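You operate a simulated robot arm through the tools that you are given. There is no shell and no other tool.

You run a simulated robot arm. Do the job below in one go: nothing can be reset, and whatever is moved stays where it is left.

Task
Make room on the top of the packing table for the milk dish. At the end: the milk dish stands where the dough loaf stood; the dough loaf from the top of the packing table is on the oven stand top; the purple scent sachet stands where the juice glass stood; the juice glass is on the white oil saucer; whatever was shut is shut again. Leave all else as you found it, and nothing knocked over. Set down upright: juice glass.

The check looks at the end state, three seconds after you hand in, the way a careful person would. Anything else that was tipped, shoved, dropped, spilled or broken makes it a failure.

Robot
A 6-joint arm with a two-finger parallel gripper, fixed in place. Base frame: the origin is at the foot of the arm, x ahead of it, y to its left, z up; the work surface is at about z = 740. Lengths are in mm, angles in degrees, forces in N, time in s.
With the tool pointing down near the work surface it reaches from about 260 to 680 mm from the base axis. Its first joint turns from -66.0 to 66.0 degrees. Payload 2.9 kg.
Tool frame: the origin (TCP) lies between the finger pads and is the grasp point; the fingertips stand 30 mm ahead of it; z points along the fingers, y is the line along which they close. Largest opening 110 mm; finger width 20, thickness 10; the body of the gripper, 48 by 112 mm, starts 55 mm behind the TCP.
Orientation is that of the tool frame in the base frame, as a unit quaternion [w, x, y, z]. With the fingers straight down and closing along the base's y, the tool's x points along the base's -x, its y along +y and its z along -z.

Tools
- The arm moves only by the tool nudge_tool. Its argument "rows" is a list of rows, each a list of 7 numbers: the shift along the tool's x, y, z in cm, then the turn, a rotation vector about the tool's x, y, z in degrees, then the finger opening in cm, from 0 to 11. In form: [[x, y, z, rx, ry, rz, hand], ...]. A call has 1 to 20 rows; each row is the pose to reach, as a shift and turn from the pose commanded when the call began, along the tool's axes at that moment. A row lasts 0.2 s, in which the tool goes at most 50 mm and 8.6 degrees; a call with a longer step from one row to the next is refused whole, and so is a gripper value outside its range. Where a pose cannot be reached the arm comes as near as it can. A force on the tool above 40 N (or 10 N above the force at the start of the call, whichever is more), or a blocked arm, ends the call early, and 0.2 s more pass. The fingers move at their own pace (about 108 mm/s each) and stop on an object; they squeeze with about 27 N. The grip force told is the motor's: it shows also when the fingers shut on nothing. Time passes only in rows, and 0.2 s behind the last, so rows that repeat a pose let the fingers close. It gives the time, the measured TCP pose, the force on the tool (base axes), the opening and the grip force at its end, in the units of the frame above (readings bear some noise), with the torque about the TCP (base axes, N m) and any sound that the robot's microphone picked up.
- Cameras (640 x 400 px; columns grow to the right, rows downward): "scene" is fixed at [68.9, 434.5, 1362.1]; the picture's right is [-0.76, -0.65, 0.00], its down [-0.48, 0.56, -0.67] and it looks along [0.44, -0.51, -0.74] (base axes); focal length 296 px, centre (320, 200). "wrist" rides on the gripper at [72, 17, -103] in the tool frame; the picture's right is [-0.23, 0.97, 0.00], its down [-0.76, -0.18, -0.62] and it looks along [-0.61, -0.14, 0.78] (tool axes); focal length 222 px, centre (320, 200). There is no depth. A picture from a camera that has moved, and an enlarged one, comes with that camera's place and axes in the base frame and with its lens. The place of the scene camera against the robot may be out by one fixed shift of up to 12 mm in any direction.
- camera(camera): a new picture of that camera. No time passes.
- inspect(camera, box): a new picture of the part [left, top, right, bottom] of that camera's present view, enlarged. No time passes.
- hand_in(): hands the job in; it is judged then, once.

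Nothing tells you positions but the pictures and the camera data. Unless the task says otherwise, let go and move clear before handing in.

The tools are called after "Emit:" as name(argument=value, ...) on one line, values as JSON. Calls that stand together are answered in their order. nudge_tool: Moves the arm, as the interface text tells. Its arguments: {"type":"object","properties":{"rows":{"type":"array","items":{"type":"array","items":{"type":"number"}}}},"required":["rows"]} The other tools are called the same way: camera (camera) takes a picture; inspect (camera, box) takes an enlarged picture of a part of a camera's view; hand_in () hands the job in.

At the start:

```text
time_s: 0.0
tool_pos: [404.5, 223.7, 1110.7]
ee_rot: [0.0, 0.001, 1.0, -0.001]
force: [-1.2, -0.1, 0.6]
wrist_torque: [0.0, 0.01, -0.02]
width: 109.5
grip_force: 0.1
```

scene: 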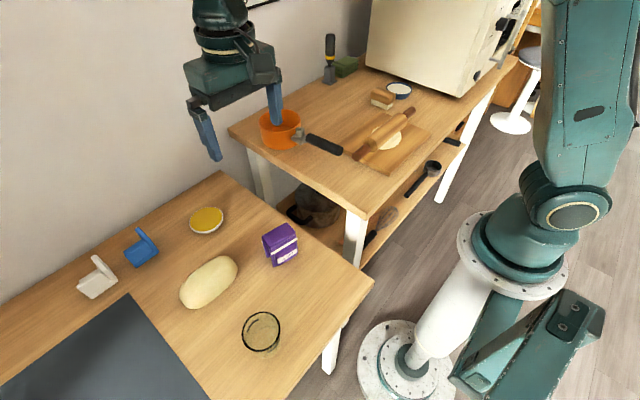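
wrist: 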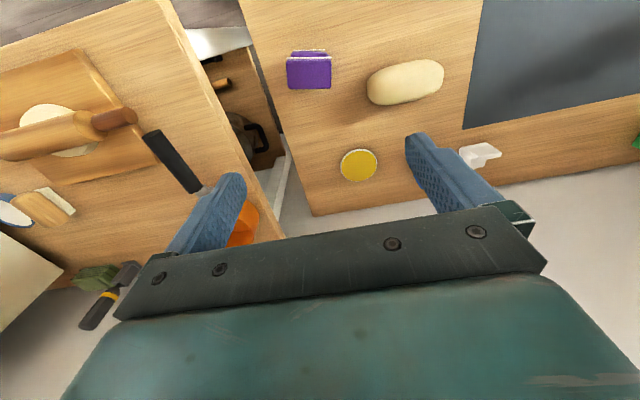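

I see two tables: one nearer the camera with a loaf, purple box, yellow dish, glass and dark mat, and one with an oven, rolling pin and an orange pot. I'll look closer before moving anything.

Emit:
inspect(camera="scene", box=[160, 180, 400, 330])

Emit:
inspect(camera="scene", box=[0, 200, 240, 400])

Emit:
inspect(camera="scene", box=[220, 20, 460, 170])

Emit:
inspect(camera="scene", box=[340, 0, 580, 150])

Emit:
inspect(camera="scene", box=[260, 130, 500, 280])

Emit:
inspect(camera="wrist", box=[0, 0, 320, 200])

Emit:
inspect(camera="wrist", box=[260, 20, 640, 220])

```text
2.67 times, centred on (280, 255) of scene
camera zoom: at [68.9, 434.5, 1362.1], right [-0.76, -0.65, 0.0], down [-0.48, 0.56, -0.67], along [0.44, -0.51, -0.74], focal length 789 px, centre (427, 53)
```

zoom: 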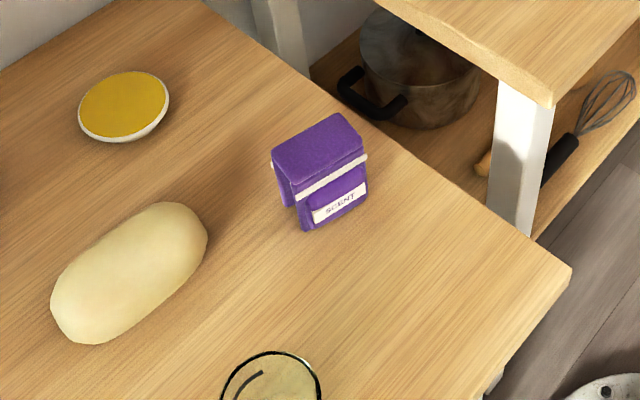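

```text
2.00 times, centred on (120, 300) of scene
camera zoom: at [68.9, 434.5, 1362.1], right [-0.76, -0.65, 0.0], down [-0.48, 0.56, -0.67], along [0.44, -0.51, -0.74], focal length 592 px, centre (720, 0)
```

zoom: 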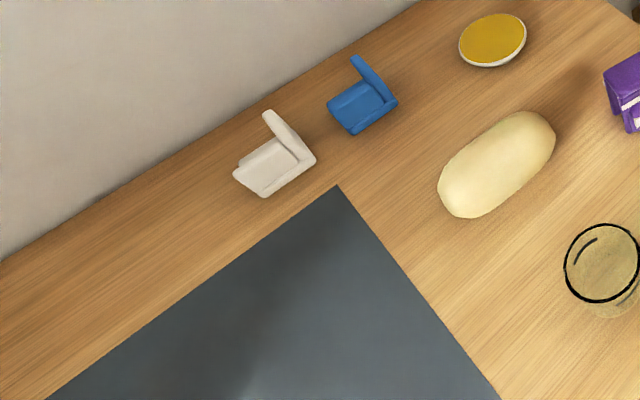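

```text
2.67 times, centred on (340, 95) of scene
camera zoom: at [68.9, 434.5, 1362.1], right [-0.76, -0.65, 0.0], down [-0.48, 0.56, -0.67], along [0.44, -0.51, -0.74], focal length 789 px, centre (267, 480)
```

zoom: 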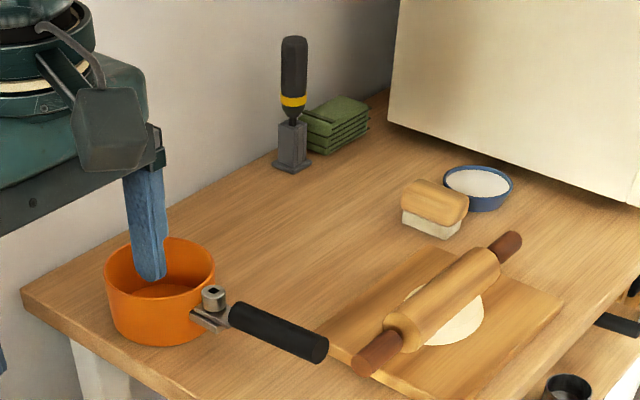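

```text
2.67 times, centred on (460, 75) of scene
camera zoom: at [68.9, 434.5, 1362.1], right [-0.76, -0.65, 0.0], down [-0.48, 0.56, -0.67], along [0.44, -0.51, -0.74], focal length 789 px, centre (-53, 533)
```

zoom: 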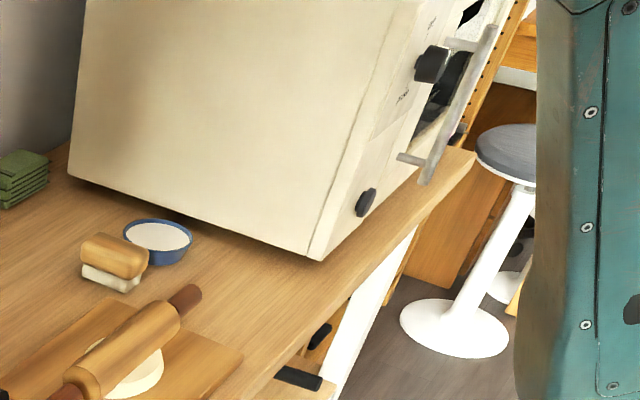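

```text
2.67 times, centred on (380, 205) of scene
camera zoom: at [68.9, 434.5, 1362.1], right [-0.76, -0.65, 0.0], down [-0.48, 0.56, -0.67], along [0.44, -0.51, -0.74], focal length 789 px, centre (160, 187)
```

zoom: 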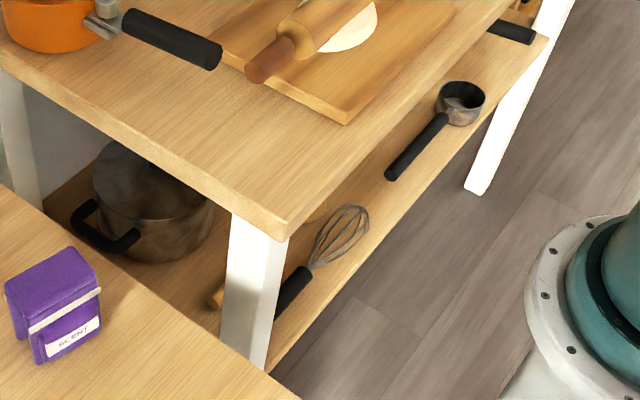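

```text
2.00 times, centred on (160, 100) of wrist
camera zoom: at [332.0, 242.1, 1213.5], right [0.23, 0.97, 0.0], down [0.76, -0.18, 0.62], along [0.61, -0.14, -0.78], focal length 444 px, centre (640, 400)
```

zoom: 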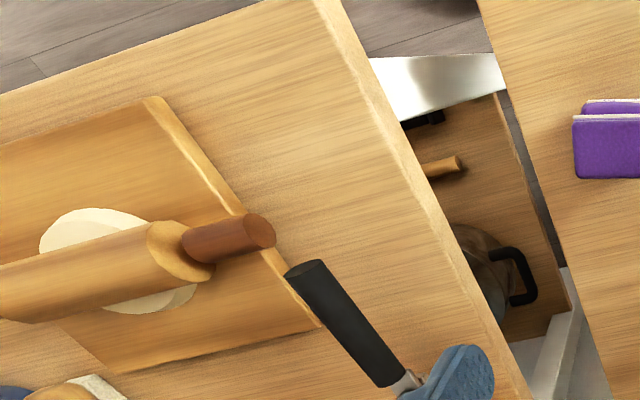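

```text
1.68 times, centred on (450, 120) of wrist
camera zoom: at [332.0, 242.1, 1213.5], right [0.23, 0.97, 0.0], down [0.76, -0.18, 0.62], along [0.61, -0.14, -0.78], focal length 374 px, centre (101, 335)
```

zoom: 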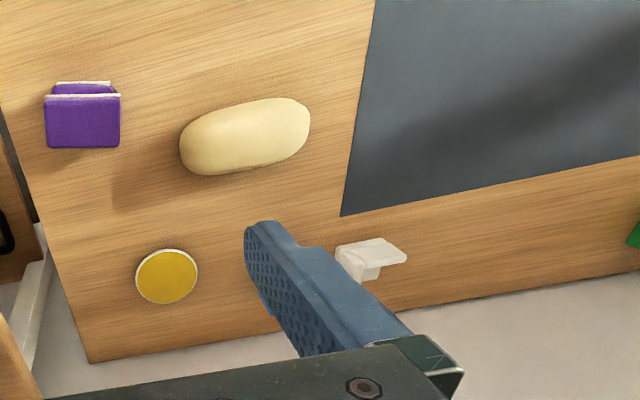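

The blue dish with white content beside the oven looks like the milk dish, and the yellow-filled white dish looks like the oil saucer. By triangulation the packing table is at about z 740 and the oven stand about 110 higher. I'll zoom in on the individual items to confirm.

Emit:
inspect(camera="scene", box=[225, 295, 305, 365])

Emit:
inspect(camera="scene", box=[355, 70, 425, 120])

Emit:
inspect(camera="scene", box=[175, 195, 255, 250])

Emit:
inspect(camera="scene", box=[245, 210, 325, 275])

Emit:
inspect(camera="scene", box=[70, 215, 170, 305])

Emit:
inspect(camera="scene", box=[440, 0, 560, 110])

```text
5.71 times, centred on (265, 330) of scene
camera zoom: at [68.9, 434.5, 1362.1], right [-0.76, -0.65, 0.0], down [-0.48, 0.56, -0.67], along [0.44, -0.51, -0.74], focal length 1691 px, centre (634, -543)
```

zoom: 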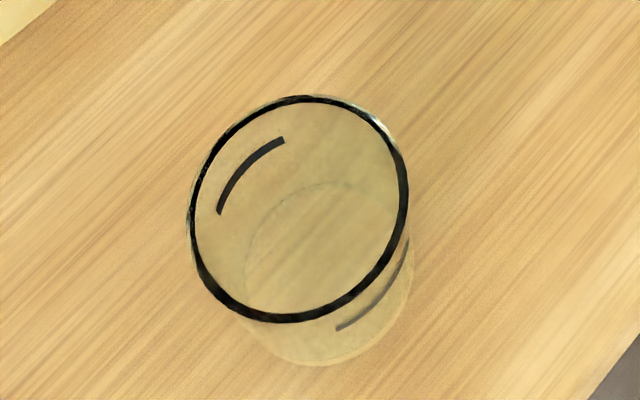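

```text
8.00 times, centred on (390, 95) of scene
camera zoom: at [68.9, 434.5, 1362.1], right [-0.76, -0.65, 0.0], down [-0.48, 0.56, -0.67], along [0.44, -0.51, -0.74], focal length 2367 px, centre (-240, 1040)
```

zoom: 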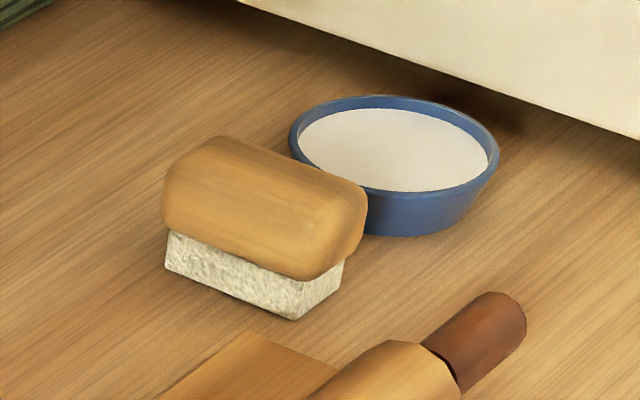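

```text
7.27 times, centred on (215, 222) of scene
camera zoom: at [68.9, 434.5, 1362.1], right [-0.76, -0.65, 0.0], down [-0.48, 0.56, -0.67], along [0.44, -0.51, -0.74], focal length 2152 px, centre (1084, 36)
```

zoom: 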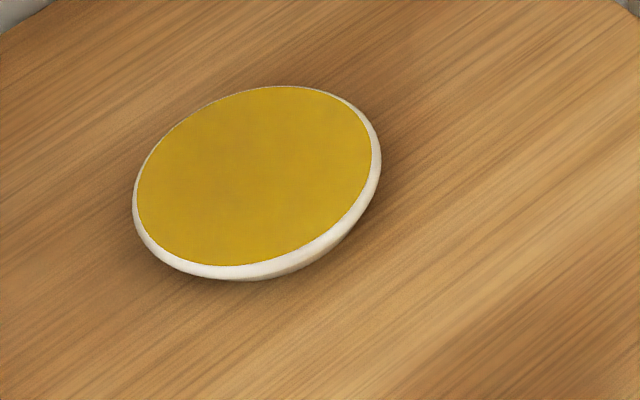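

```text
6.15 times, centred on (285, 242) of scene
camera zoom: at [68.9, 434.5, 1362.1], right [-0.76, -0.65, 0.0], down [-0.48, 0.56, -0.67], along [0.44, -0.51, -0.74], focal length 1821 px, centre (535, -62)
```

zoom: 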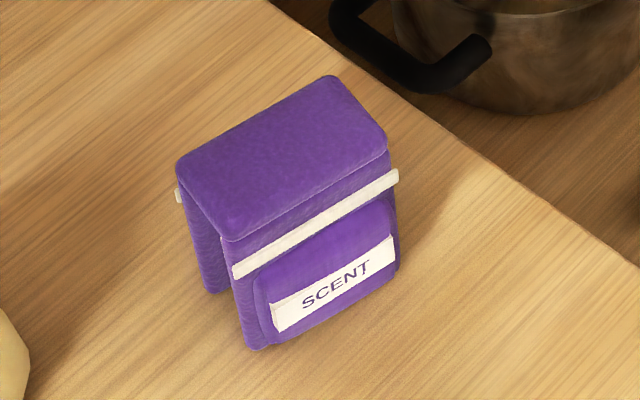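

```text
4.44 times, centred on (120, 260) of scene
camera zoom: at [68.9, 434.5, 1362.1], right [-0.76, -0.65, 0.0], down [-0.48, 0.56, -0.67], along [0.44, -0.51, -0.74], focal length 1315 px, centre (1209, -67)
```

zoom: 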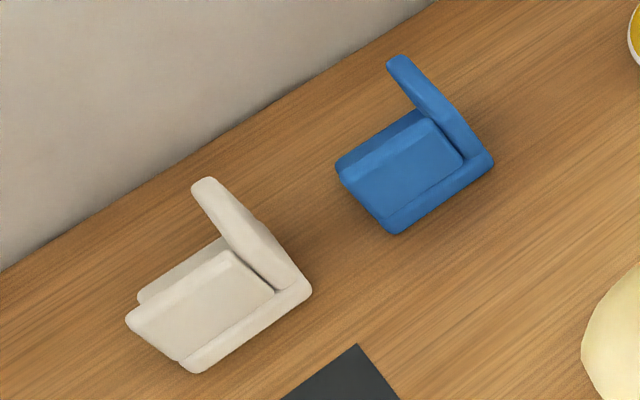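

```text
3.64 times, centred on (500, 55) of scene
camera zoom: at [68.9, 434.5, 1362.1], right [-0.76, -0.65, 0.0], down [-0.48, 0.56, -0.67], along [0.44, -0.51, -0.74], focal length 1076 px, centre (-334, 727)
```

zoom: 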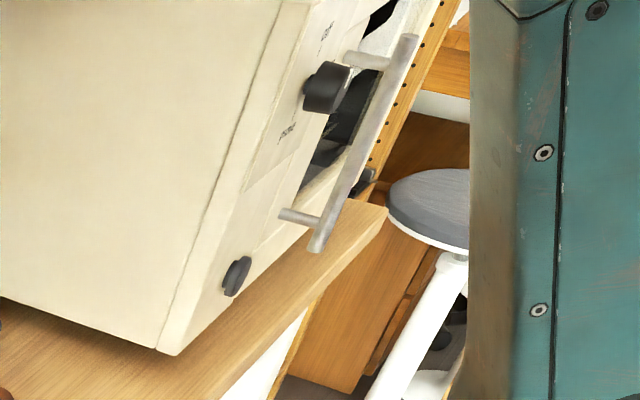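

The milk dish is a blue bowl of milk next to a brush on the oven stand, at about (485,-455,860). The loaf is at about (450,370) and lies roughly along y. I'll bring the wrist camera over the loaf for an accurate look.

Emit:
nudge_tool(rows=[[-0.8, 2.4, 3.5, 0, 0, 0, 11], [-1.5, 4.9, 7, 0, 0, 0, 11], [-2.3, 7.3, 10, 0, 0, 0, 11], [-3, 9.8, 13, 0, 0, 0, 11], [-3.8, 12.2, 16, 0, 0, 0, 11], [-4.5, 14.0, 18, 0, 0, 0, 11], [-4.5, 14.0, 18, 0, 0, 0, 11]])

Emit:
camera(camera="wrist")

Emit:
camera(camera="scene")

```text
time_s: 1.6
tool_pos: [449.2, 363.9, 929.1]
ee_rot: [0.0, 0.0, 1.0, 0.0]
force: [-0.3, 0.5, 0.2]
wrist_torque: [0.01, 0.04, -0.01]
width: 110.0
grip_force: 0.2
```

```text
taken
camera wrist: at [376.6, 382.0, 1033.3], right [0.23, 0.97, 0.0], down [0.76, -0.18, 0.62], along [0.61, -0.14, -0.78], focal length 222 px, centre (320, 200)
```

wrist: 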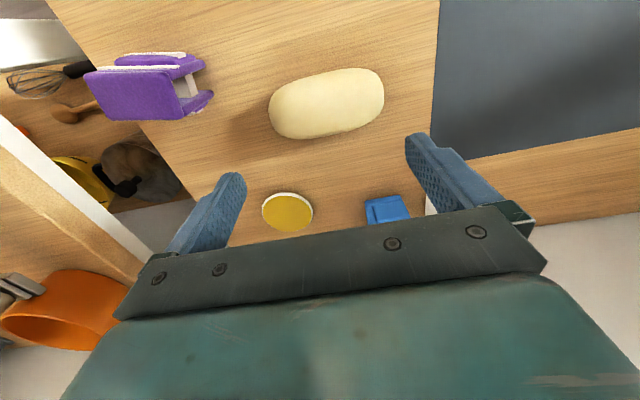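

```text
taken
```

scene: 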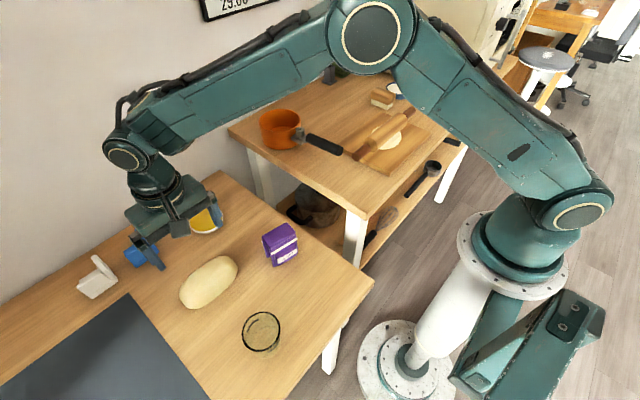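

The arm tracks well, and the loaf, saucer and sachet are all in the wrist view. I'll enlarge this view to measure them.

Emit:
inspect(camera="wrist", box=[240, 50, 420, 160])

Emit:
inspect(camera="wrist", box=[60, 30, 240, 140])

Emit:
inspect(camera="wrist", box=[220, 150, 440, 260])

Emit:
inspect(camera="scene", box=[160, 240, 260, 320])

```text
3.56 times, centred on (330, 105) of wrist
camera zoom: at [376.6, 382.0, 1033.3], right [0.23, 0.97, 0.0], down [0.76, -0.18, 0.62], along [0.61, -0.14, -0.78], focal length 790 px, centre (284, 538)
```

zoom: 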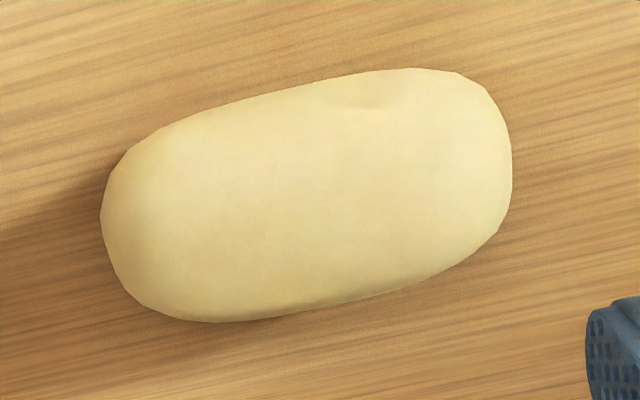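

```text
3.56 times, centred on (150, 85) of wrist
camera zoom: at [376.6, 382.0, 1033.3], right [0.23, 0.97, 0.0], down [0.76, -0.18, 0.62], along [0.61, -0.14, -0.78], focal length 790 px, centre (924, 609)
```

zoom: 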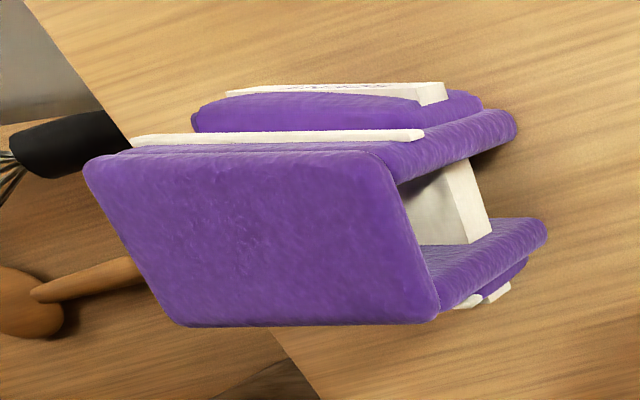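

```text
2.91 times, centred on (330, 205) of wrist
camera zoom: at [376.6, 382.0, 1033.3], right [0.23, 0.97, 0.0], down [0.76, -0.18, 0.62], along [0.61, -0.14, -0.78], focal length 646 px, centre (291, 186)
```

zoom: 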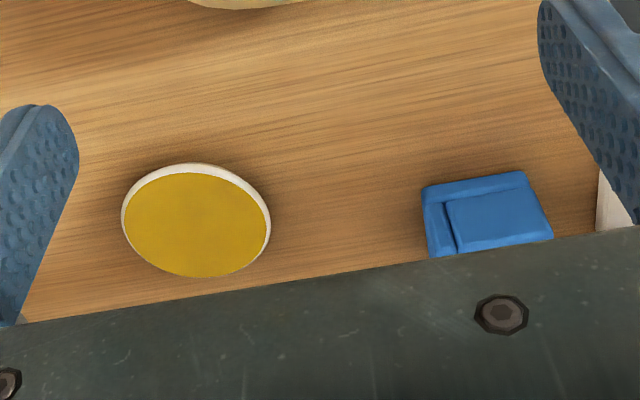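

```text
5.00 times, centred on (210, 280) of scene
camera zoom: at [68.9, 434.5, 1362.1], right [-0.76, -0.65, 0.0], down [-0.48, 0.56, -0.67], along [0.44, -0.51, -0.74], focal length 1479 px, centre (870, -200)
```

zoom: 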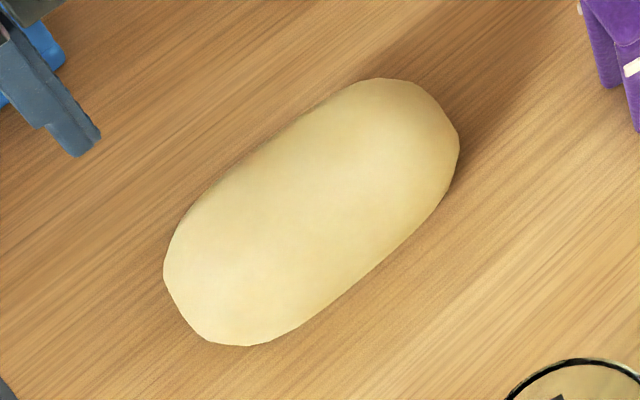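

The loaf is about 132 x 66 mm, centred near (452,372), with its long axis almost along y (about 3° off). I'll turn the hand so it closes across the loaf and drop to a hover for a check.

Emit:
nudge_tool(rows=[[0, 0.1, 0.5, 0, 0, -8, 11], [0, 0.2, 1, 0, 0, -16, 11], [-0.1, 0.3, 1.5, 0, 0, -24, 11], [-0.1, 0.4, 2, 0, 0, -32, 11], [-0.1, 0.5, 2.5, 0, 0, -40, 11], [-0.2, 0.6, 3, 0, 0, -48, 11], [-0.2, 0.7, 3.5, 0, 0, -56, 11], [-0.3, 0.8, 4, 0, 0, -64, 11], [-0.3, 0.8, 4.5, 0, 0, -72, 11], [-0.3, 0.8, 5, 0, 0, -80, 11], [-0.3, 0.8, 5, 0, 0, -87, 11], [-0.3, 0.8, 5, 0, 0, -87, 11]])

Emit:
camera(camera="wrist")

Emit:
camera(camera="scene")

```text
time_s: 4.2
tool_pos: [452.3, 371.7, 880.2]
ee_rot: [0.0, -0.689, 0.725, -0.001]
force: [0.4, 0.5, 0.4]
wrist_torque: [0.01, -0.02, 0.01]
width: 110.1
grip_force: 0.1
```

```text
taken
camera wrist: at [431.9, 301.7, 983.1], right [-0.96, 0.28, 0.0], down [0.22, 0.75, 0.62], along [0.17, 0.6, -0.78], focal length 222 px, centre (320, 200)
```

wrist: 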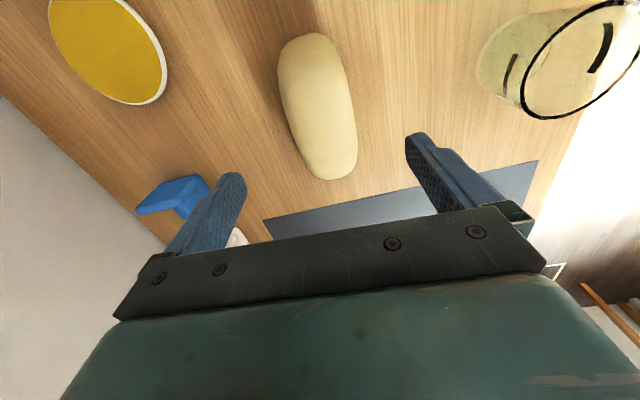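

```text
taken
```

scene: 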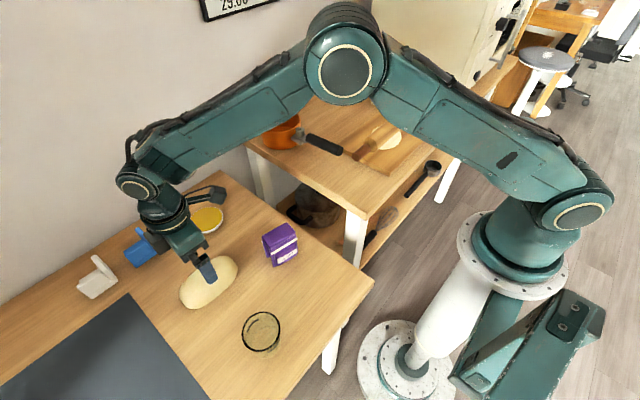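

The hand is aligned with the loaf. I'll descend with the fingers either side of it and close.

Emit:
nudge_tool(rows=[[-0.1, 0.1, 3, 0, 0, 0, 11], [-0.13, 0.14, 6, 0, 0, 0, 11], [-0.13, 0.14, 8.5, 0, 0, 0, 11], [-0.13, 0.14, 10.2, 0, 0, 0, 11], [-0.13, 0.14, 10.2, 0, 0, 0, 11]])

Emit:
camera(camera="wrist")

Emit:
inspect(camera="scene", box=[140, 200, 300, 320])

```text
time_s: 5.4
tool_pos: [453.6, 373.9, 776.2]
ee_rot: [0.001, -0.688, 0.725, 0.0]
force: [-0.1, -0.5, 0.2]
wrist_torque: [-0.01, -0.01, -0.03]
width: 109.9
grip_force: 0.1
```

```text
taken
camera wrist: at [432.2, 302.9, 880.7], right [-0.96, 0.28, 0.0], down [0.22, 0.75, 0.62], along [0.17, 0.6, -0.78], focal length 222 px, centre (320, 200)
```

wrist: 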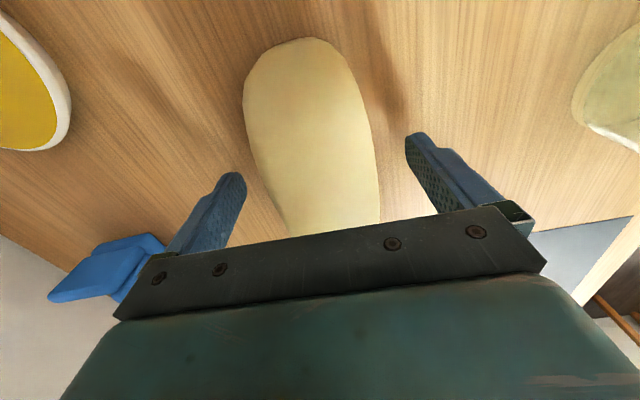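

```text
3.33 times, centred on (220, 260) of scene
camera zoom: at [68.9, 434.5, 1362.1], right [-0.76, -0.65, 0.0], down [-0.48, 0.56, -0.67], along [0.44, -0.51, -0.74], focal length 986 px, centre (653, 0)
```

zoom: 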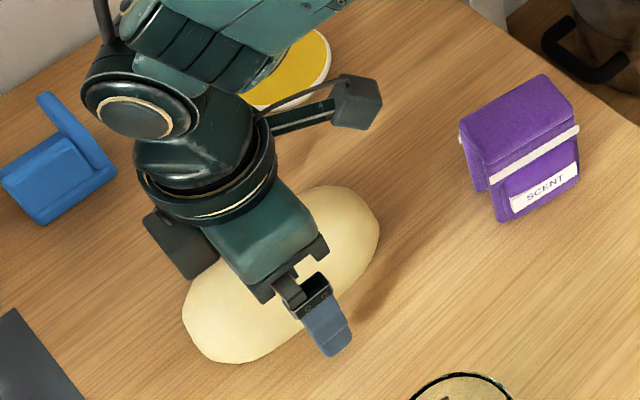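

The fingers straddle the loaf and nothing is touching. I'll close and make a small test lift.

Emit:
nudge_tool(rows=[[0, 0, 0, 0, 0, 0, 8], [0, 0, 0, 0, 0, 0, 6.5], [0, 0, 0, 0, 0, 0, 5], [0, 0, 0, 0, 0, 0, 4], [0, 0, 0, 0, 0, 0, 4], [0, 0, -1, 0, 0, 0, 4], [0, 0, -2.5, 0, 0, 0, 4], [0, 0, -5, 0, 0, 0, 4], [0, 0, -5, 0, 0, 0, 4]])

Emit:
camera(camera="wrist")

Emit:
camera(camera="scene")

```text
time_s: 7.4
tool_pos: [452.4, 372.6, 828.1]
ee_rot: [0.001, -0.69, 0.724, 0.001]
force: [1.1, -0.1, -4.2]
wrist_torque: [0.02, -0.01, 0.01]
width: 59.9
grip_force: 26.9
```

```text
taken
camera wrist: at [432.0, 302.8, 931.6], right [-0.96, 0.28, 0.0], down [0.22, 0.75, 0.62], along [0.17, 0.6, -0.78], focal length 222 px, centre (320, 200)
```

wrist: 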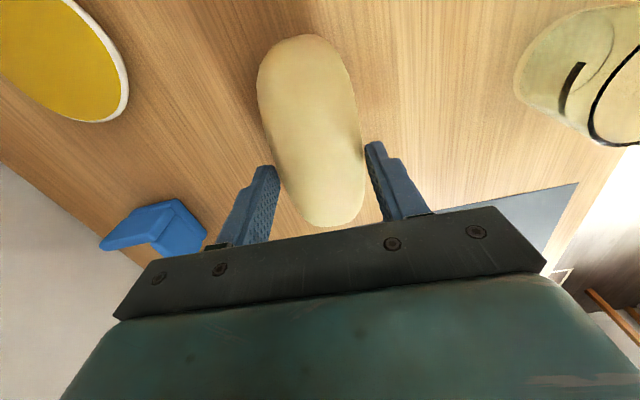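

```text
taken
```

scene: 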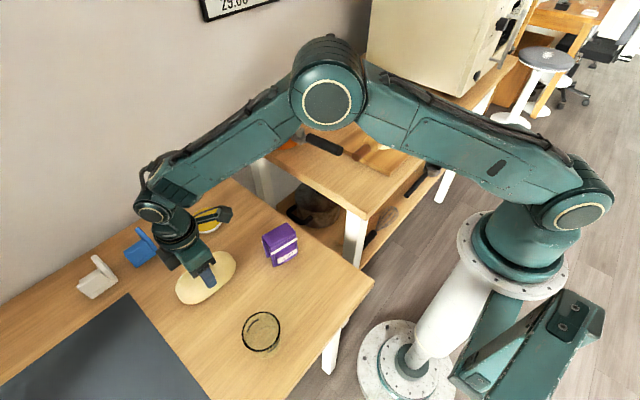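

The loaf is held (about 4 N, 60 mm). I'll raise it well clear, then swing it over to the oven stand while turning the hand back to straight.

Emit:
nudge_tool(rows=[[0, 0, -4, 0, 0, 0, 4], [0, 0, -8, 0, 0, 0, 4], [0, 0, -12, 0, 0, 0, 4], [0, 0, -16, 0, 0, 0, 4], [0, 0, -20, 0, 0, 0, 4], [0, 0, -23.5, 0, 0, 0, 4], [0, 0, -23.5, 0, 0, 0, 4]])

Emit:
nudge_tool(rows=[[2, -0.5, 0, 0, 0, 4, 4], [5, -1.3, 0, 0, 0, 9, 4], [9, -2.3, 0, 0, 0, 15, 4], [13, -3.3, 0, 0, 0, 21, 4], [17, -4.35, 0, 0, 0, 27, 4], [21, -5.4, 0, 0, 0, 33, 4], [25, -6.4, 0, 0, 0, 39, 4], [29, -7.4, 0, 0, 0, 45, 4], [33, -8.4, 0, 0, 0, 51, 4], [37, -9.5, 0, 0, 0, 57, 4], [41, -10.5, 0, 0, 0, 63, 4], [45, -11.5, 0, 0, 0, 69, 4], [49, -12.5, 0, 0, 0, 75, 4], [53, -13.5, 0, 0, 0, 81, 4], [56, -14.3, 0, 0, 0, 87, 4], [57.9, -14.8, 0, 0, 0, 87, 4], [57.9, -14.8, 0, 0, 0, 87, 4]])

Emit:
camera(camera="wrist")

Emit:
camera(camera="scene")

```text
time_s: 9.0
tool_pos: [452.6, 372.9, 1064.5]
ee_rot: [0.0, -0.688, 0.725, 0.0]
force: [0.2, 0.3, -2.3]
wrist_torque: [0.01, 0.03, 0.01]
width: 59.6
grip_force: 26.9
```

```text
time_s: 12.6
tool_pos: [569.0, -212.4, 1062.8]
ee_rot: [0.0, 0.0, 1.0, 0.0]
force: [0.4, -0.2, -3.2]
wrist_torque: [-0.05, -0.05, 0.0]
width: 59.7
grip_force: 27.4
```

```text
taken
camera wrist: at [496.8, -195.1, 1166.1], right [0.23, 0.97, 0.0], down [0.76, -0.18, 0.62], along [0.61, -0.14, -0.78], focal length 222 px, centre (320, 200)
```

wrist: 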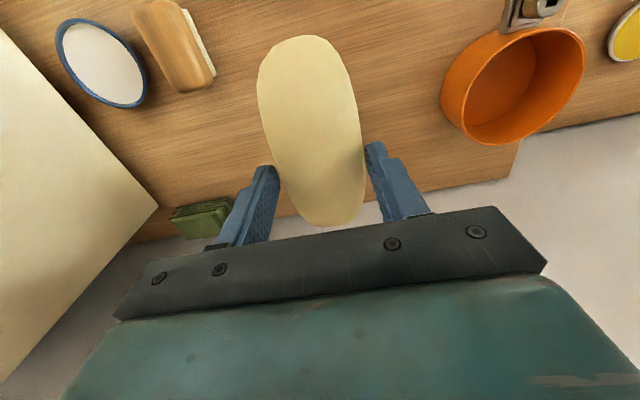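

```text
taken
```

scene: 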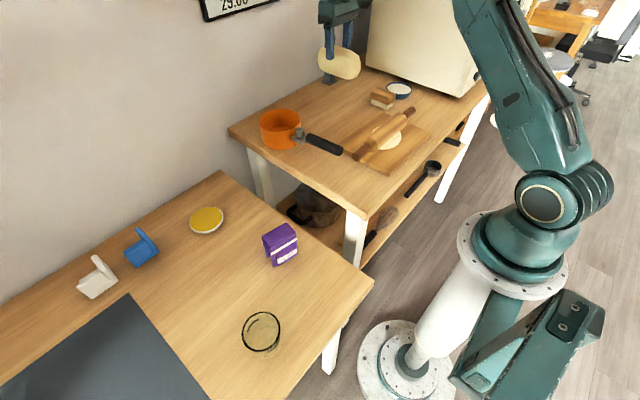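

The loaf hangs above the clear area of the oven stand. I'll measure the dish, brush, pot and table height from this vantage before lowering.

Emit:
inspect(camera="wrist", box=[30, 0, 230, 125])

Emit:
inspect(camera="wrist", box=[400, 0, 640, 220])

Emit:
inspect(camera="wrist", box=[90, 150, 330, 300])

Emit:
inspect(camera="scene", box=[220, 20, 440, 160])

```text
3.20 times, centred on (130, 62) of wrist
camera zoom: at [496.8, -195.1, 1166.1], right [0.23, 0.97, 0.0], down [0.76, -0.18, 0.62], along [0.61, -0.14, -0.78], focal length 711 px, centre (928, 640)
```

zoom: 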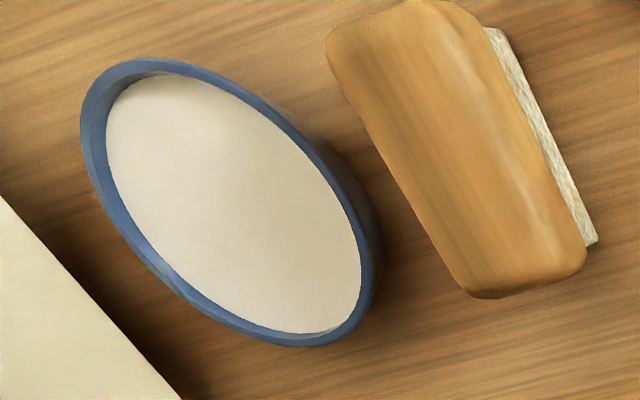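

```text
1.82 times, centred on (520, 110) of wrist
camera zoom: at [496.8, -195.1, 1166.1], right [0.23, 0.97, 0.0], down [0.76, -0.18, 0.62], along [0.61, -0.14, -0.78], focal length 404 px, centre (-44, 364)
```

zoom: 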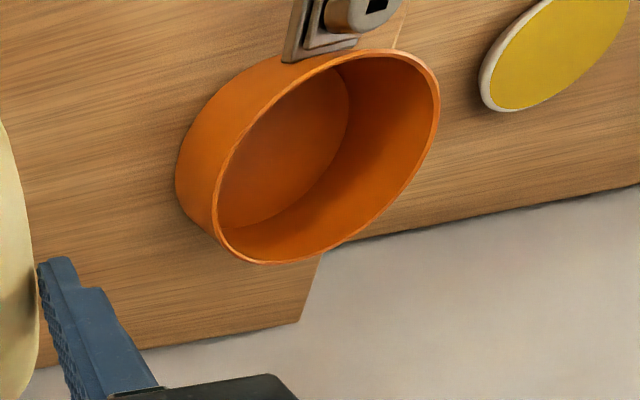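

```text
2.67 times, centred on (210, 225) of wrist
camera zoom: at [496.8, -195.1, 1166.1], right [0.23, 0.97, 0.0], down [0.76, -0.18, 0.62], along [0.61, -0.14, -0.78], focal length 592 px, centre (613, 133)
```

zoom: 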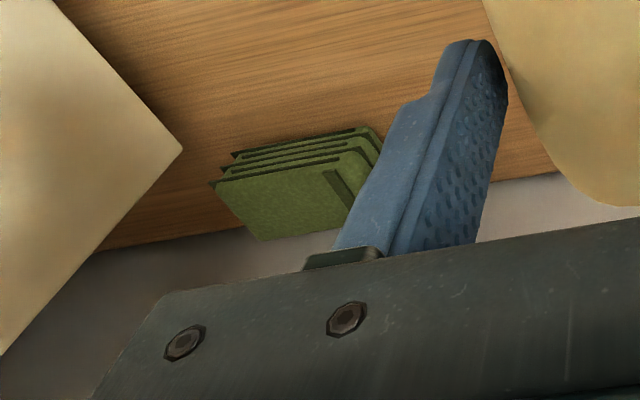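

```text
2.86 times, centred on (330, 90) of scene
camera zoom: at [69.0, 434.4, 1362.1], right [-0.76, -0.65, 0.0], down [-0.48, 0.56, -0.67], along [0.44, -0.51, -0.74], focal length 845 px, centre (291, 514)
```

zoom: 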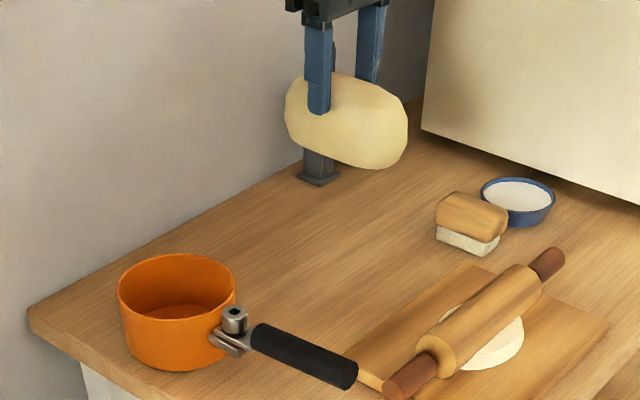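

Triangulation puts the milk dish rim at about (476,-437,883) and the oven-stand top at about 850. Both are clear of the loaf spot at (570,-212). I'll lower the loaf to just above the stand.

Emit:
nudge_tool(rows=[[0, 0, 3, 0, 0, 0, 4], [0, 0, 6, 0, 0, 0, 4], [0, 0, 9, 0, 0, 0, 4], [0, 0, 12, 0, 0, 0, 4], [0, 0, 14, 0, 0, 0, 4], [0, 0, 15.5, 0, 0, 0, 4], [0, 0, 15.5, 0, 0, 0, 4]])

Emit:
inspect(camera="scene", box=[220, 20, 440, 160])

Emit:
camera(camera="wrist")

```text
time_s: 13.9
tool_pos: [571.2, -213.1, 930.0]
ee_rot: [0.005, 0.0, 1.0, -0.002]
force: [0.7, -0.7, 1.8]
wrist_torque: [-0.21, 0.28, 0.13]
width: 59.4
grip_force: 27.2
stopped in row 6: the force on the tool passed its limit at 49 N (the readings are from after the stop); the commanded pose is now the measured one
```

```text
2.86 times, centred on (330, 90) of scene
camera zoom: at [68.9, 434.5, 1362.1], right [-0.76, -0.65, 0.0], down [-0.48, 0.56, -0.67], along [0.44, -0.51, -0.74], focal length 845 px, centre (291, 514)
```

zoom: 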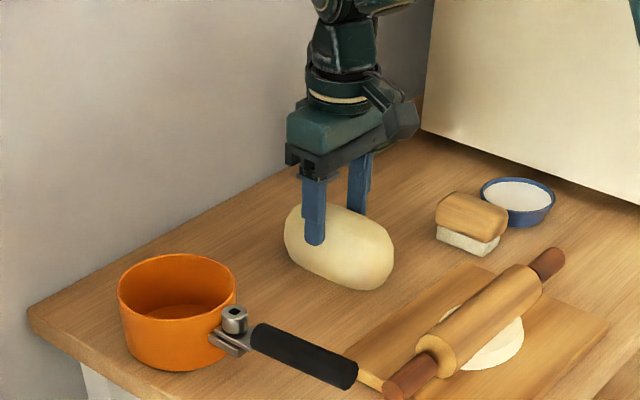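

```text
taken
camera wrist: at [497.1, -194.3, 1032.9], right [0.23, 0.97, 0.0], down [0.76, -0.18, 0.63], along [0.61, -0.14, -0.78], focal length 222 px, centre (320, 200)
```

wrist: 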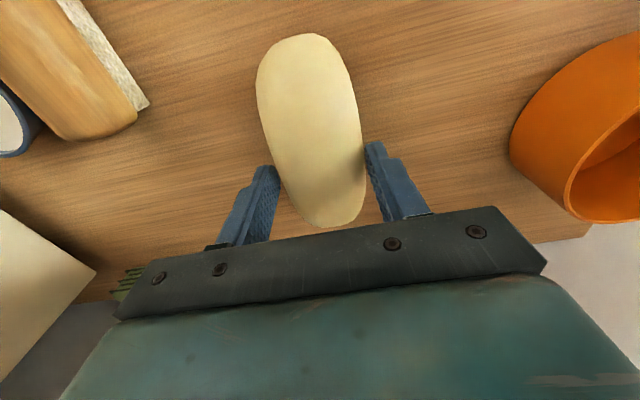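

The loaf met the stand earlier than expected because it had slipped a little lower in the fingers, and its weight now rests on the stand. I'll check closely before opening.

Emit:
inspect(camera="scene", box=[300, 70, 380, 130])

Emit:
inspect(camera="wrist", box=[200, 20, 440, 240])

```text
6.67 times, centred on (340, 100) of scene
camera zoom: at [68.9, 434.5, 1362.1], right [-0.76, -0.65, 0.0], down [-0.48, 0.56, -0.67], along [0.44, -0.51, -0.74], focal length 1972 px, centre (187, 867)
```

zoom: 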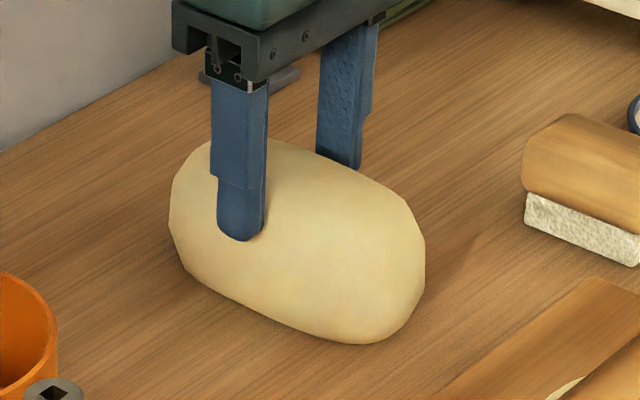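

```text
1.82 times, centred on (320, 130) of wrist
camera zoom: at [497.1, -194.3, 1032.9], right [0.23, 0.97, 0.0], down [0.76, -0.18, 0.63], along [0.61, -0.14, -0.78], focal length 404 px, centre (320, 327)
```

zoom: 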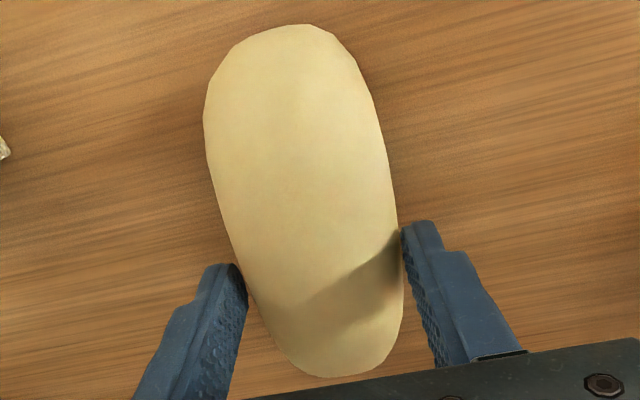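

The loaf looks level and touches the stand, which now carries its weight. I'll open the fingers in place and rise straight up.

Emit:
nudge_tool(rows=[[0, 0, 0, 0, 0, 0, 5.9], [0, 0, 0, 0, 0, 0, 6.2], [0, 0, 0, 0, 0, 0, 6.8], [0, 0, 0, 0, 0, 0, 8], [0, 0, 0, 0, 0, 0, 9.5], [0, 0, 0, 0, 0, 0, 11], [0, 0, 0, 0, 0, 0, 11]])

Emit:
inspect(camera="scene", box=[300, 70, 380, 130])

Emit:
camera(camera="wrist")

```text
time_s: 15.5
tool_pos: [570.3, -212.9, 929.7]
ee_rot: [0.004, 0.0, 1.0, -0.002]
force: [-0.6, -0.3, -0.5]
wrist_torque: [0.0, -0.02, -0.01]
width: 110.2
grip_force: 0.1
```

```text
6.67 times, centred on (340, 100) of scene
camera zoom: at [68.9, 434.5, 1362.1], right [-0.76, -0.65, 0.0], down [-0.48, 0.56, -0.67], along [0.44, -0.51, -0.74], focal length 1972 px, centre (187, 867)
```

zoom: 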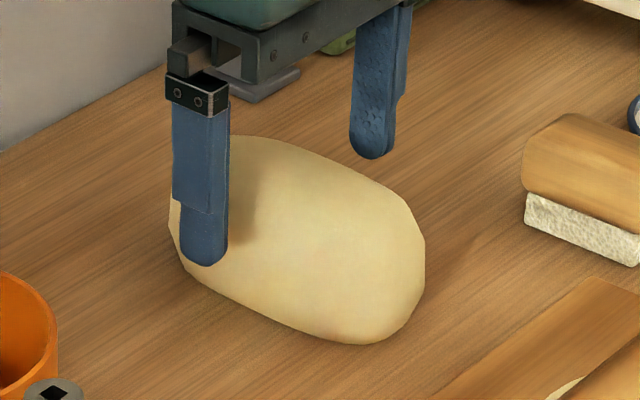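

```text
taken
camera wrist: at [497.0, -194.1, 1032.4], right [0.23, 0.97, 0.0], down [0.76, -0.18, 0.63], along [0.61, -0.14, -0.78], focal length 222 px, centre (320, 200)
```

wrist: 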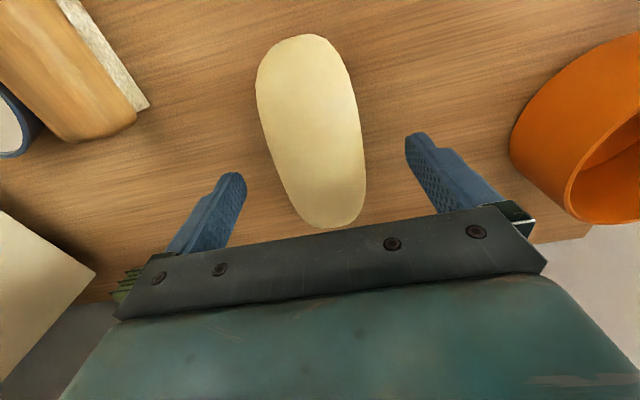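

The loaf sits still on the stand. I'll rise clear, then move over the milk dish while turning the hand 90° so the fingers will go either side of it along x, clear of the brush.

Emit:
nudge_tool(rows=[[0, 0, -2, 0, 0.2, 0, 11], [0, 0, -5, 0, 0.4, 0, 11], [0, 0, -9, -0.2, 0.46, 0, 11], [0, 0, -12, -0.2, 0.46, 0, 11], [0, 0, -12, -0.2, 0.46, 0, 11]])

Emit:
nudge_tool(rows=[[0.8, -2, 0, 0, 0, 8, 11], [1.6, -4, 0, 0, 0, 16, 11], [2.5, -6, 0, 0, 0, 24, 11], [3.4, -8, 0, 0, 0, 32, 11], [4.2, -10, 0, 0, 0, 40, 11], [5, -12, 0, 0, 0, 48, 11], [5.9, -14, 0, 0, 0, 56, 11], [6.7, -16, 0, 0, 0, 64, 11], [7.6, -18, 0, 0, 0, 72, 11], [8.5, -20, 0, 0, 0, 80, 11], [9, -21.5, 0, 0, 0, 88, 11], [9.4, -22.4, 0, 0, 0, 90, 11], [9.4, -22.4, 0, 0, 0, 90, 11]])

Emit:
camera(camera="wrist")

Emit:
camera(camera="scene")

```text
time_s: 16.7
tool_pos: [568.2, -213.6, 1048.5]
ee_rot: [0.0, 0.001, 1.0, -0.001]
force: [0.5, 0.3, -0.6]
wrist_torque: [-0.01, 0.0, -0.02]
width: 110.2
grip_force: 0.0
```

```text
time_s: 19.5
tool_pos: [475.4, -435.0, 1049.0]
ee_rot: [0.0, 0.708, 0.706, 0.0]
force: [-0.9, 0.5, -0.9]
wrist_torque: [0.01, 0.02, -0.01]
width: 110.0
grip_force: 0.0
```

```text
taken
camera wrist: at [492.7, -362.1, 1152.1], right [0.97, -0.23, 0.0], down [-0.18, -0.76, 0.62], along [-0.14, -0.61, -0.78], focal length 222 px, centre (320, 200)
```

wrist: 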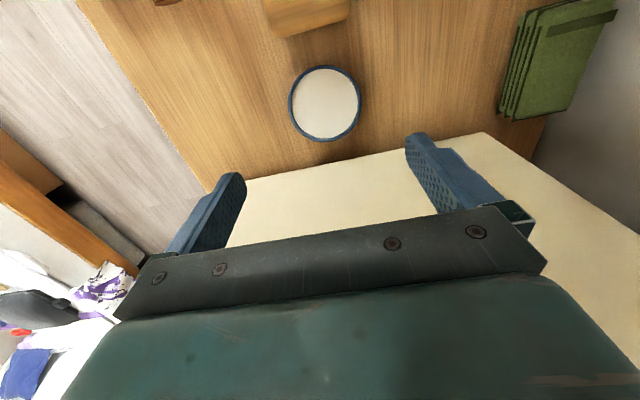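

```text
taken
```

scene: 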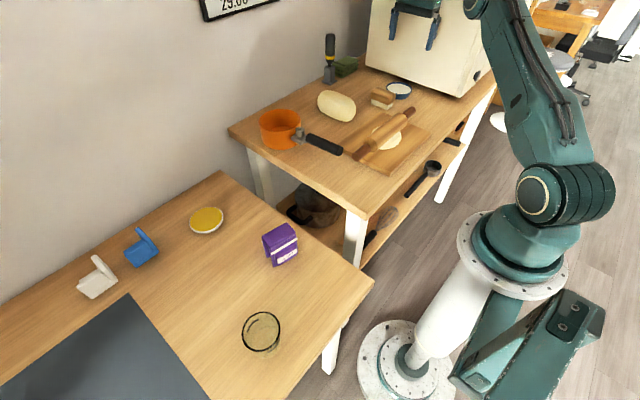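

The loaf rests fine in the scene view. Now I'll measure the dish position precisely from here.

Emit:
inspect(camera="wrist", box=[230, 0, 430, 170])

Emit:
inspect(camera="scene", box=[300, 0, 500, 125])

```text
2.35 times, centred on (330, 85) of wrist
camera zoom: at [492.7, -362.1, 1152.1], right [0.97, -0.23, 0.0], down [-0.18, -0.76, 0.62], along [-0.14, -0.61, -0.78], focal length 523 px, centre (296, 471)
```

zoom: 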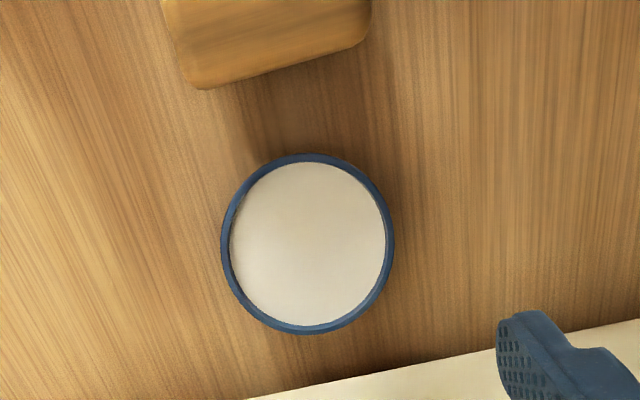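

```text
3.20 times, centred on (400, 62) of scene
camera zoom: at [68.9, 434.5, 1362.1], right [-0.76, -0.65, 0.0], down [-0.48, 0.56, -0.67], along [0.44, -0.51, -0.74], focal length 947 px, centre (64, 640)
```

zoom: 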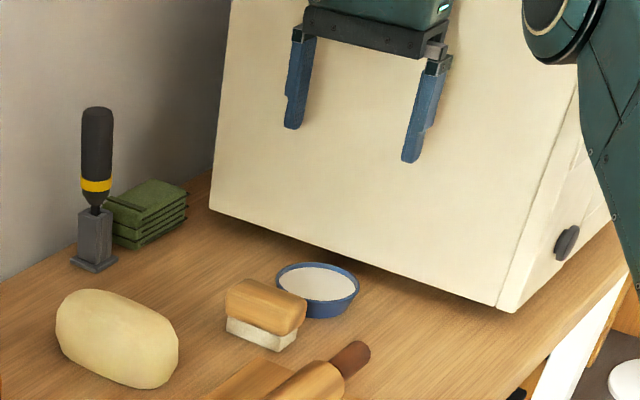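

The dish rim centre measures about (481,-435,883), diameter about 86 mm, with the oven about 30 mm behind it. I'll descend part way with a small correction and check the alignment.

Emit:
nudge_tool(rows=[[0, 0.3, 3, 0, 0, 0, 11], [0, 0.5, 6, 0, 0, 0, 11], [0, 0.5, 9, 0, 0, 0, 11], [0, 0.5, 11, 0, 0, 0, 11], [0, 0.5, 11, 0, 0, 0, 11]])

Emit:
camera(camera="wrist")

Emit:
inspect(camera="scene", box=[300, 0, 500, 125])

```text
time_s: 20.7
tool_pos: [479.8, -436.6, 938.1]
ee_rot: [0.0, 0.707, 0.707, 0.0]
force: [0.3, -0.2, 0.1]
wrist_torque: [0.04, -0.02, -0.01]
width: 110.1
grip_force: 0.0
```

```text
taken
camera wrist: at [496.7, -363.5, 1041.9], right [0.97, -0.23, 0.0], down [-0.18, -0.76, 0.62], along [-0.14, -0.61, -0.78], focal length 222 px, centre (320, 200)
```

wrist: 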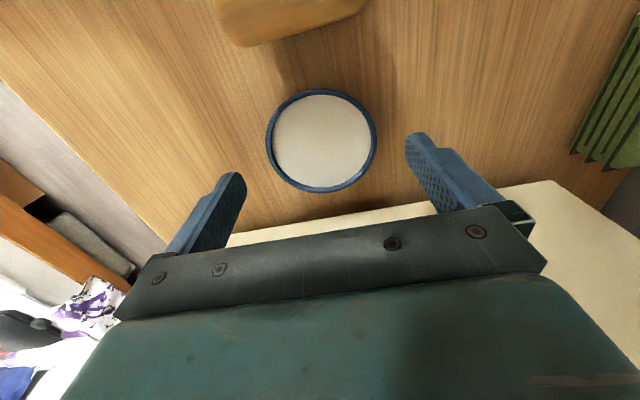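

```text
3.20 times, centred on (400, 62) of scene
camera zoom: at [68.9, 434.5, 1362.1], right [-0.76, -0.65, 0.0], down [-0.48, 0.56, -0.67], along [0.44, -0.51, -0.74], focal length 947 px, centre (64, 640)
```

zoom: 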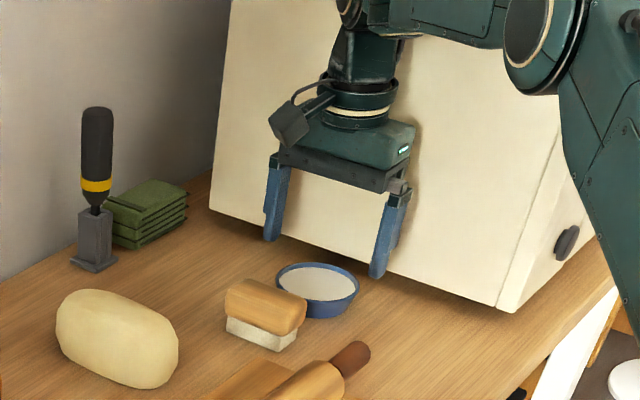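

The dish is centred within about 2 mm of the hand. I'll go down slowly in small steps beside it, watching the force.

Emit:
nudge_tool(rows=[[0.2, 0.2, 1, 0, 0, 0, 11], [0.2, 0.2, 2, 0, 0, 0, 11], [0.2, 0.2, 3, 0, 0, 0, 11], [0.2, 0.2, 3.5, 0, 0, 0, 11], [0.2, 0.2, 3.9, 0, 0, 0, 11], [0.2, 0.2, 3.9, 0, 0, 0, 11]])

Emit:
camera(camera="wrist")

Emit:
inspect(camera="scene", box=[340, 40, 460, 115])

```text
time_s: 22.1
tool_pos: [483.2, -434.1, 901.3]
ee_rot: [0.001, 0.707, 0.707, 0.001]
force: [-0.1, 0.6, -0.2]
wrist_torque: [0.01, -0.02, -0.04]
width: 110.1
grip_force: 0.1
```

```text
taken
camera wrist: at [499.3, -360.4, 1004.6], right [0.97, -0.23, 0.0], down [-0.18, -0.76, 0.62], along [-0.14, -0.61, -0.78], focal length 222 px, centre (320, 200)
```

wrist: 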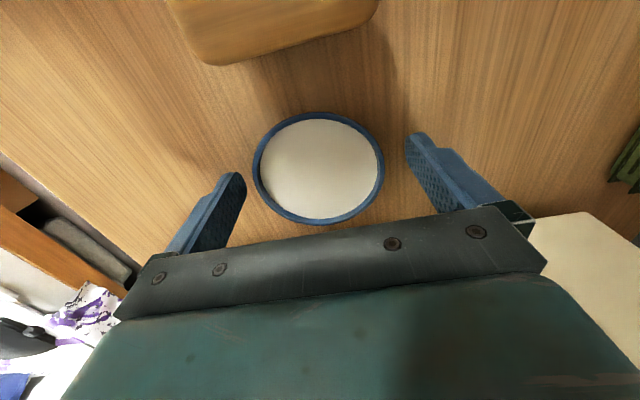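

```text
5.33 times, centred on (400, 78) of scene
camera zoom: at [68.9, 434.5, 1362.1], right [-0.76, -0.65, 0.0], down [-0.48, 0.56, -0.67], along [0.44, -0.51, -0.74], focal length 1578 px, centre (-107, 853)
```

zoom: 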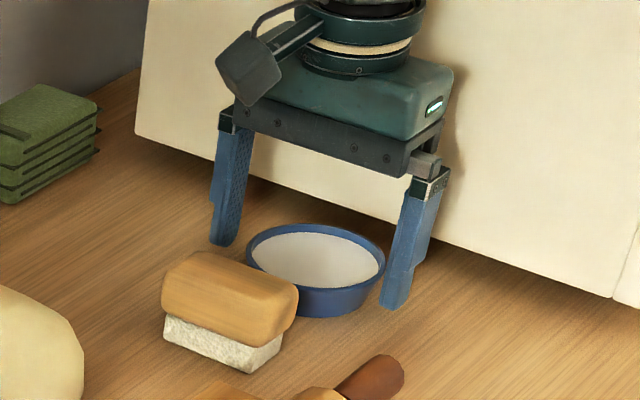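

The fingers straddle the dish evenly. I'll lower a few more millimetres for a better hold on the rim, slowly and under force watch.

Emit:
nudge_tool(rows=[[-0.1, -0.1, 0.2, 0, 0, 0, 11], [-0.1, -0.1, 0.4, 0, 0, 0, 11], [-0.1, -0.1, 0.55, 0, 0, 0, 11], [-0.1, -0.1, 0.55, 0, 0, 0, 11]])

Emit:
inspect(camera="scene", box=[360, 70, 440, 120])

```text
time_s: 23.1
tool_pos: [480.1, -434.5, 894.0]
ee_rot: [0.001, 0.707, 0.707, 0.0]
force: [0.2, 0.4, -1.2]
wrist_torque: [0.01, -0.02, -0.01]
width: 110.3
grip_force: 0.1
```

```text
8.00 times, centred on (400, 95) of scene
camera zoom: at [68.9, 434.5, 1362.1], right [-0.76, -0.65, 0.0], down [-0.48, 0.56, -0.67], along [0.44, -0.51, -0.74], focal length 2367 px, centre (-320, 1040)
```

zoom: 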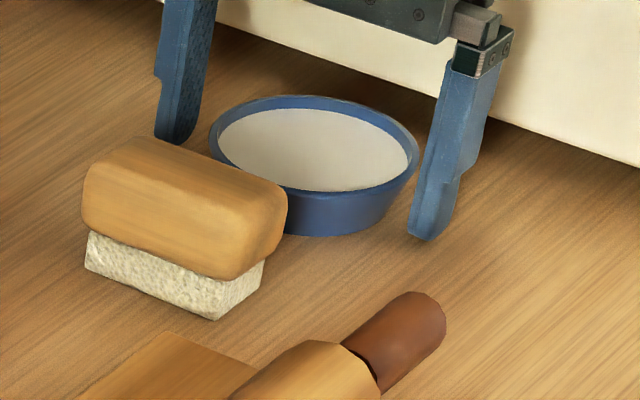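

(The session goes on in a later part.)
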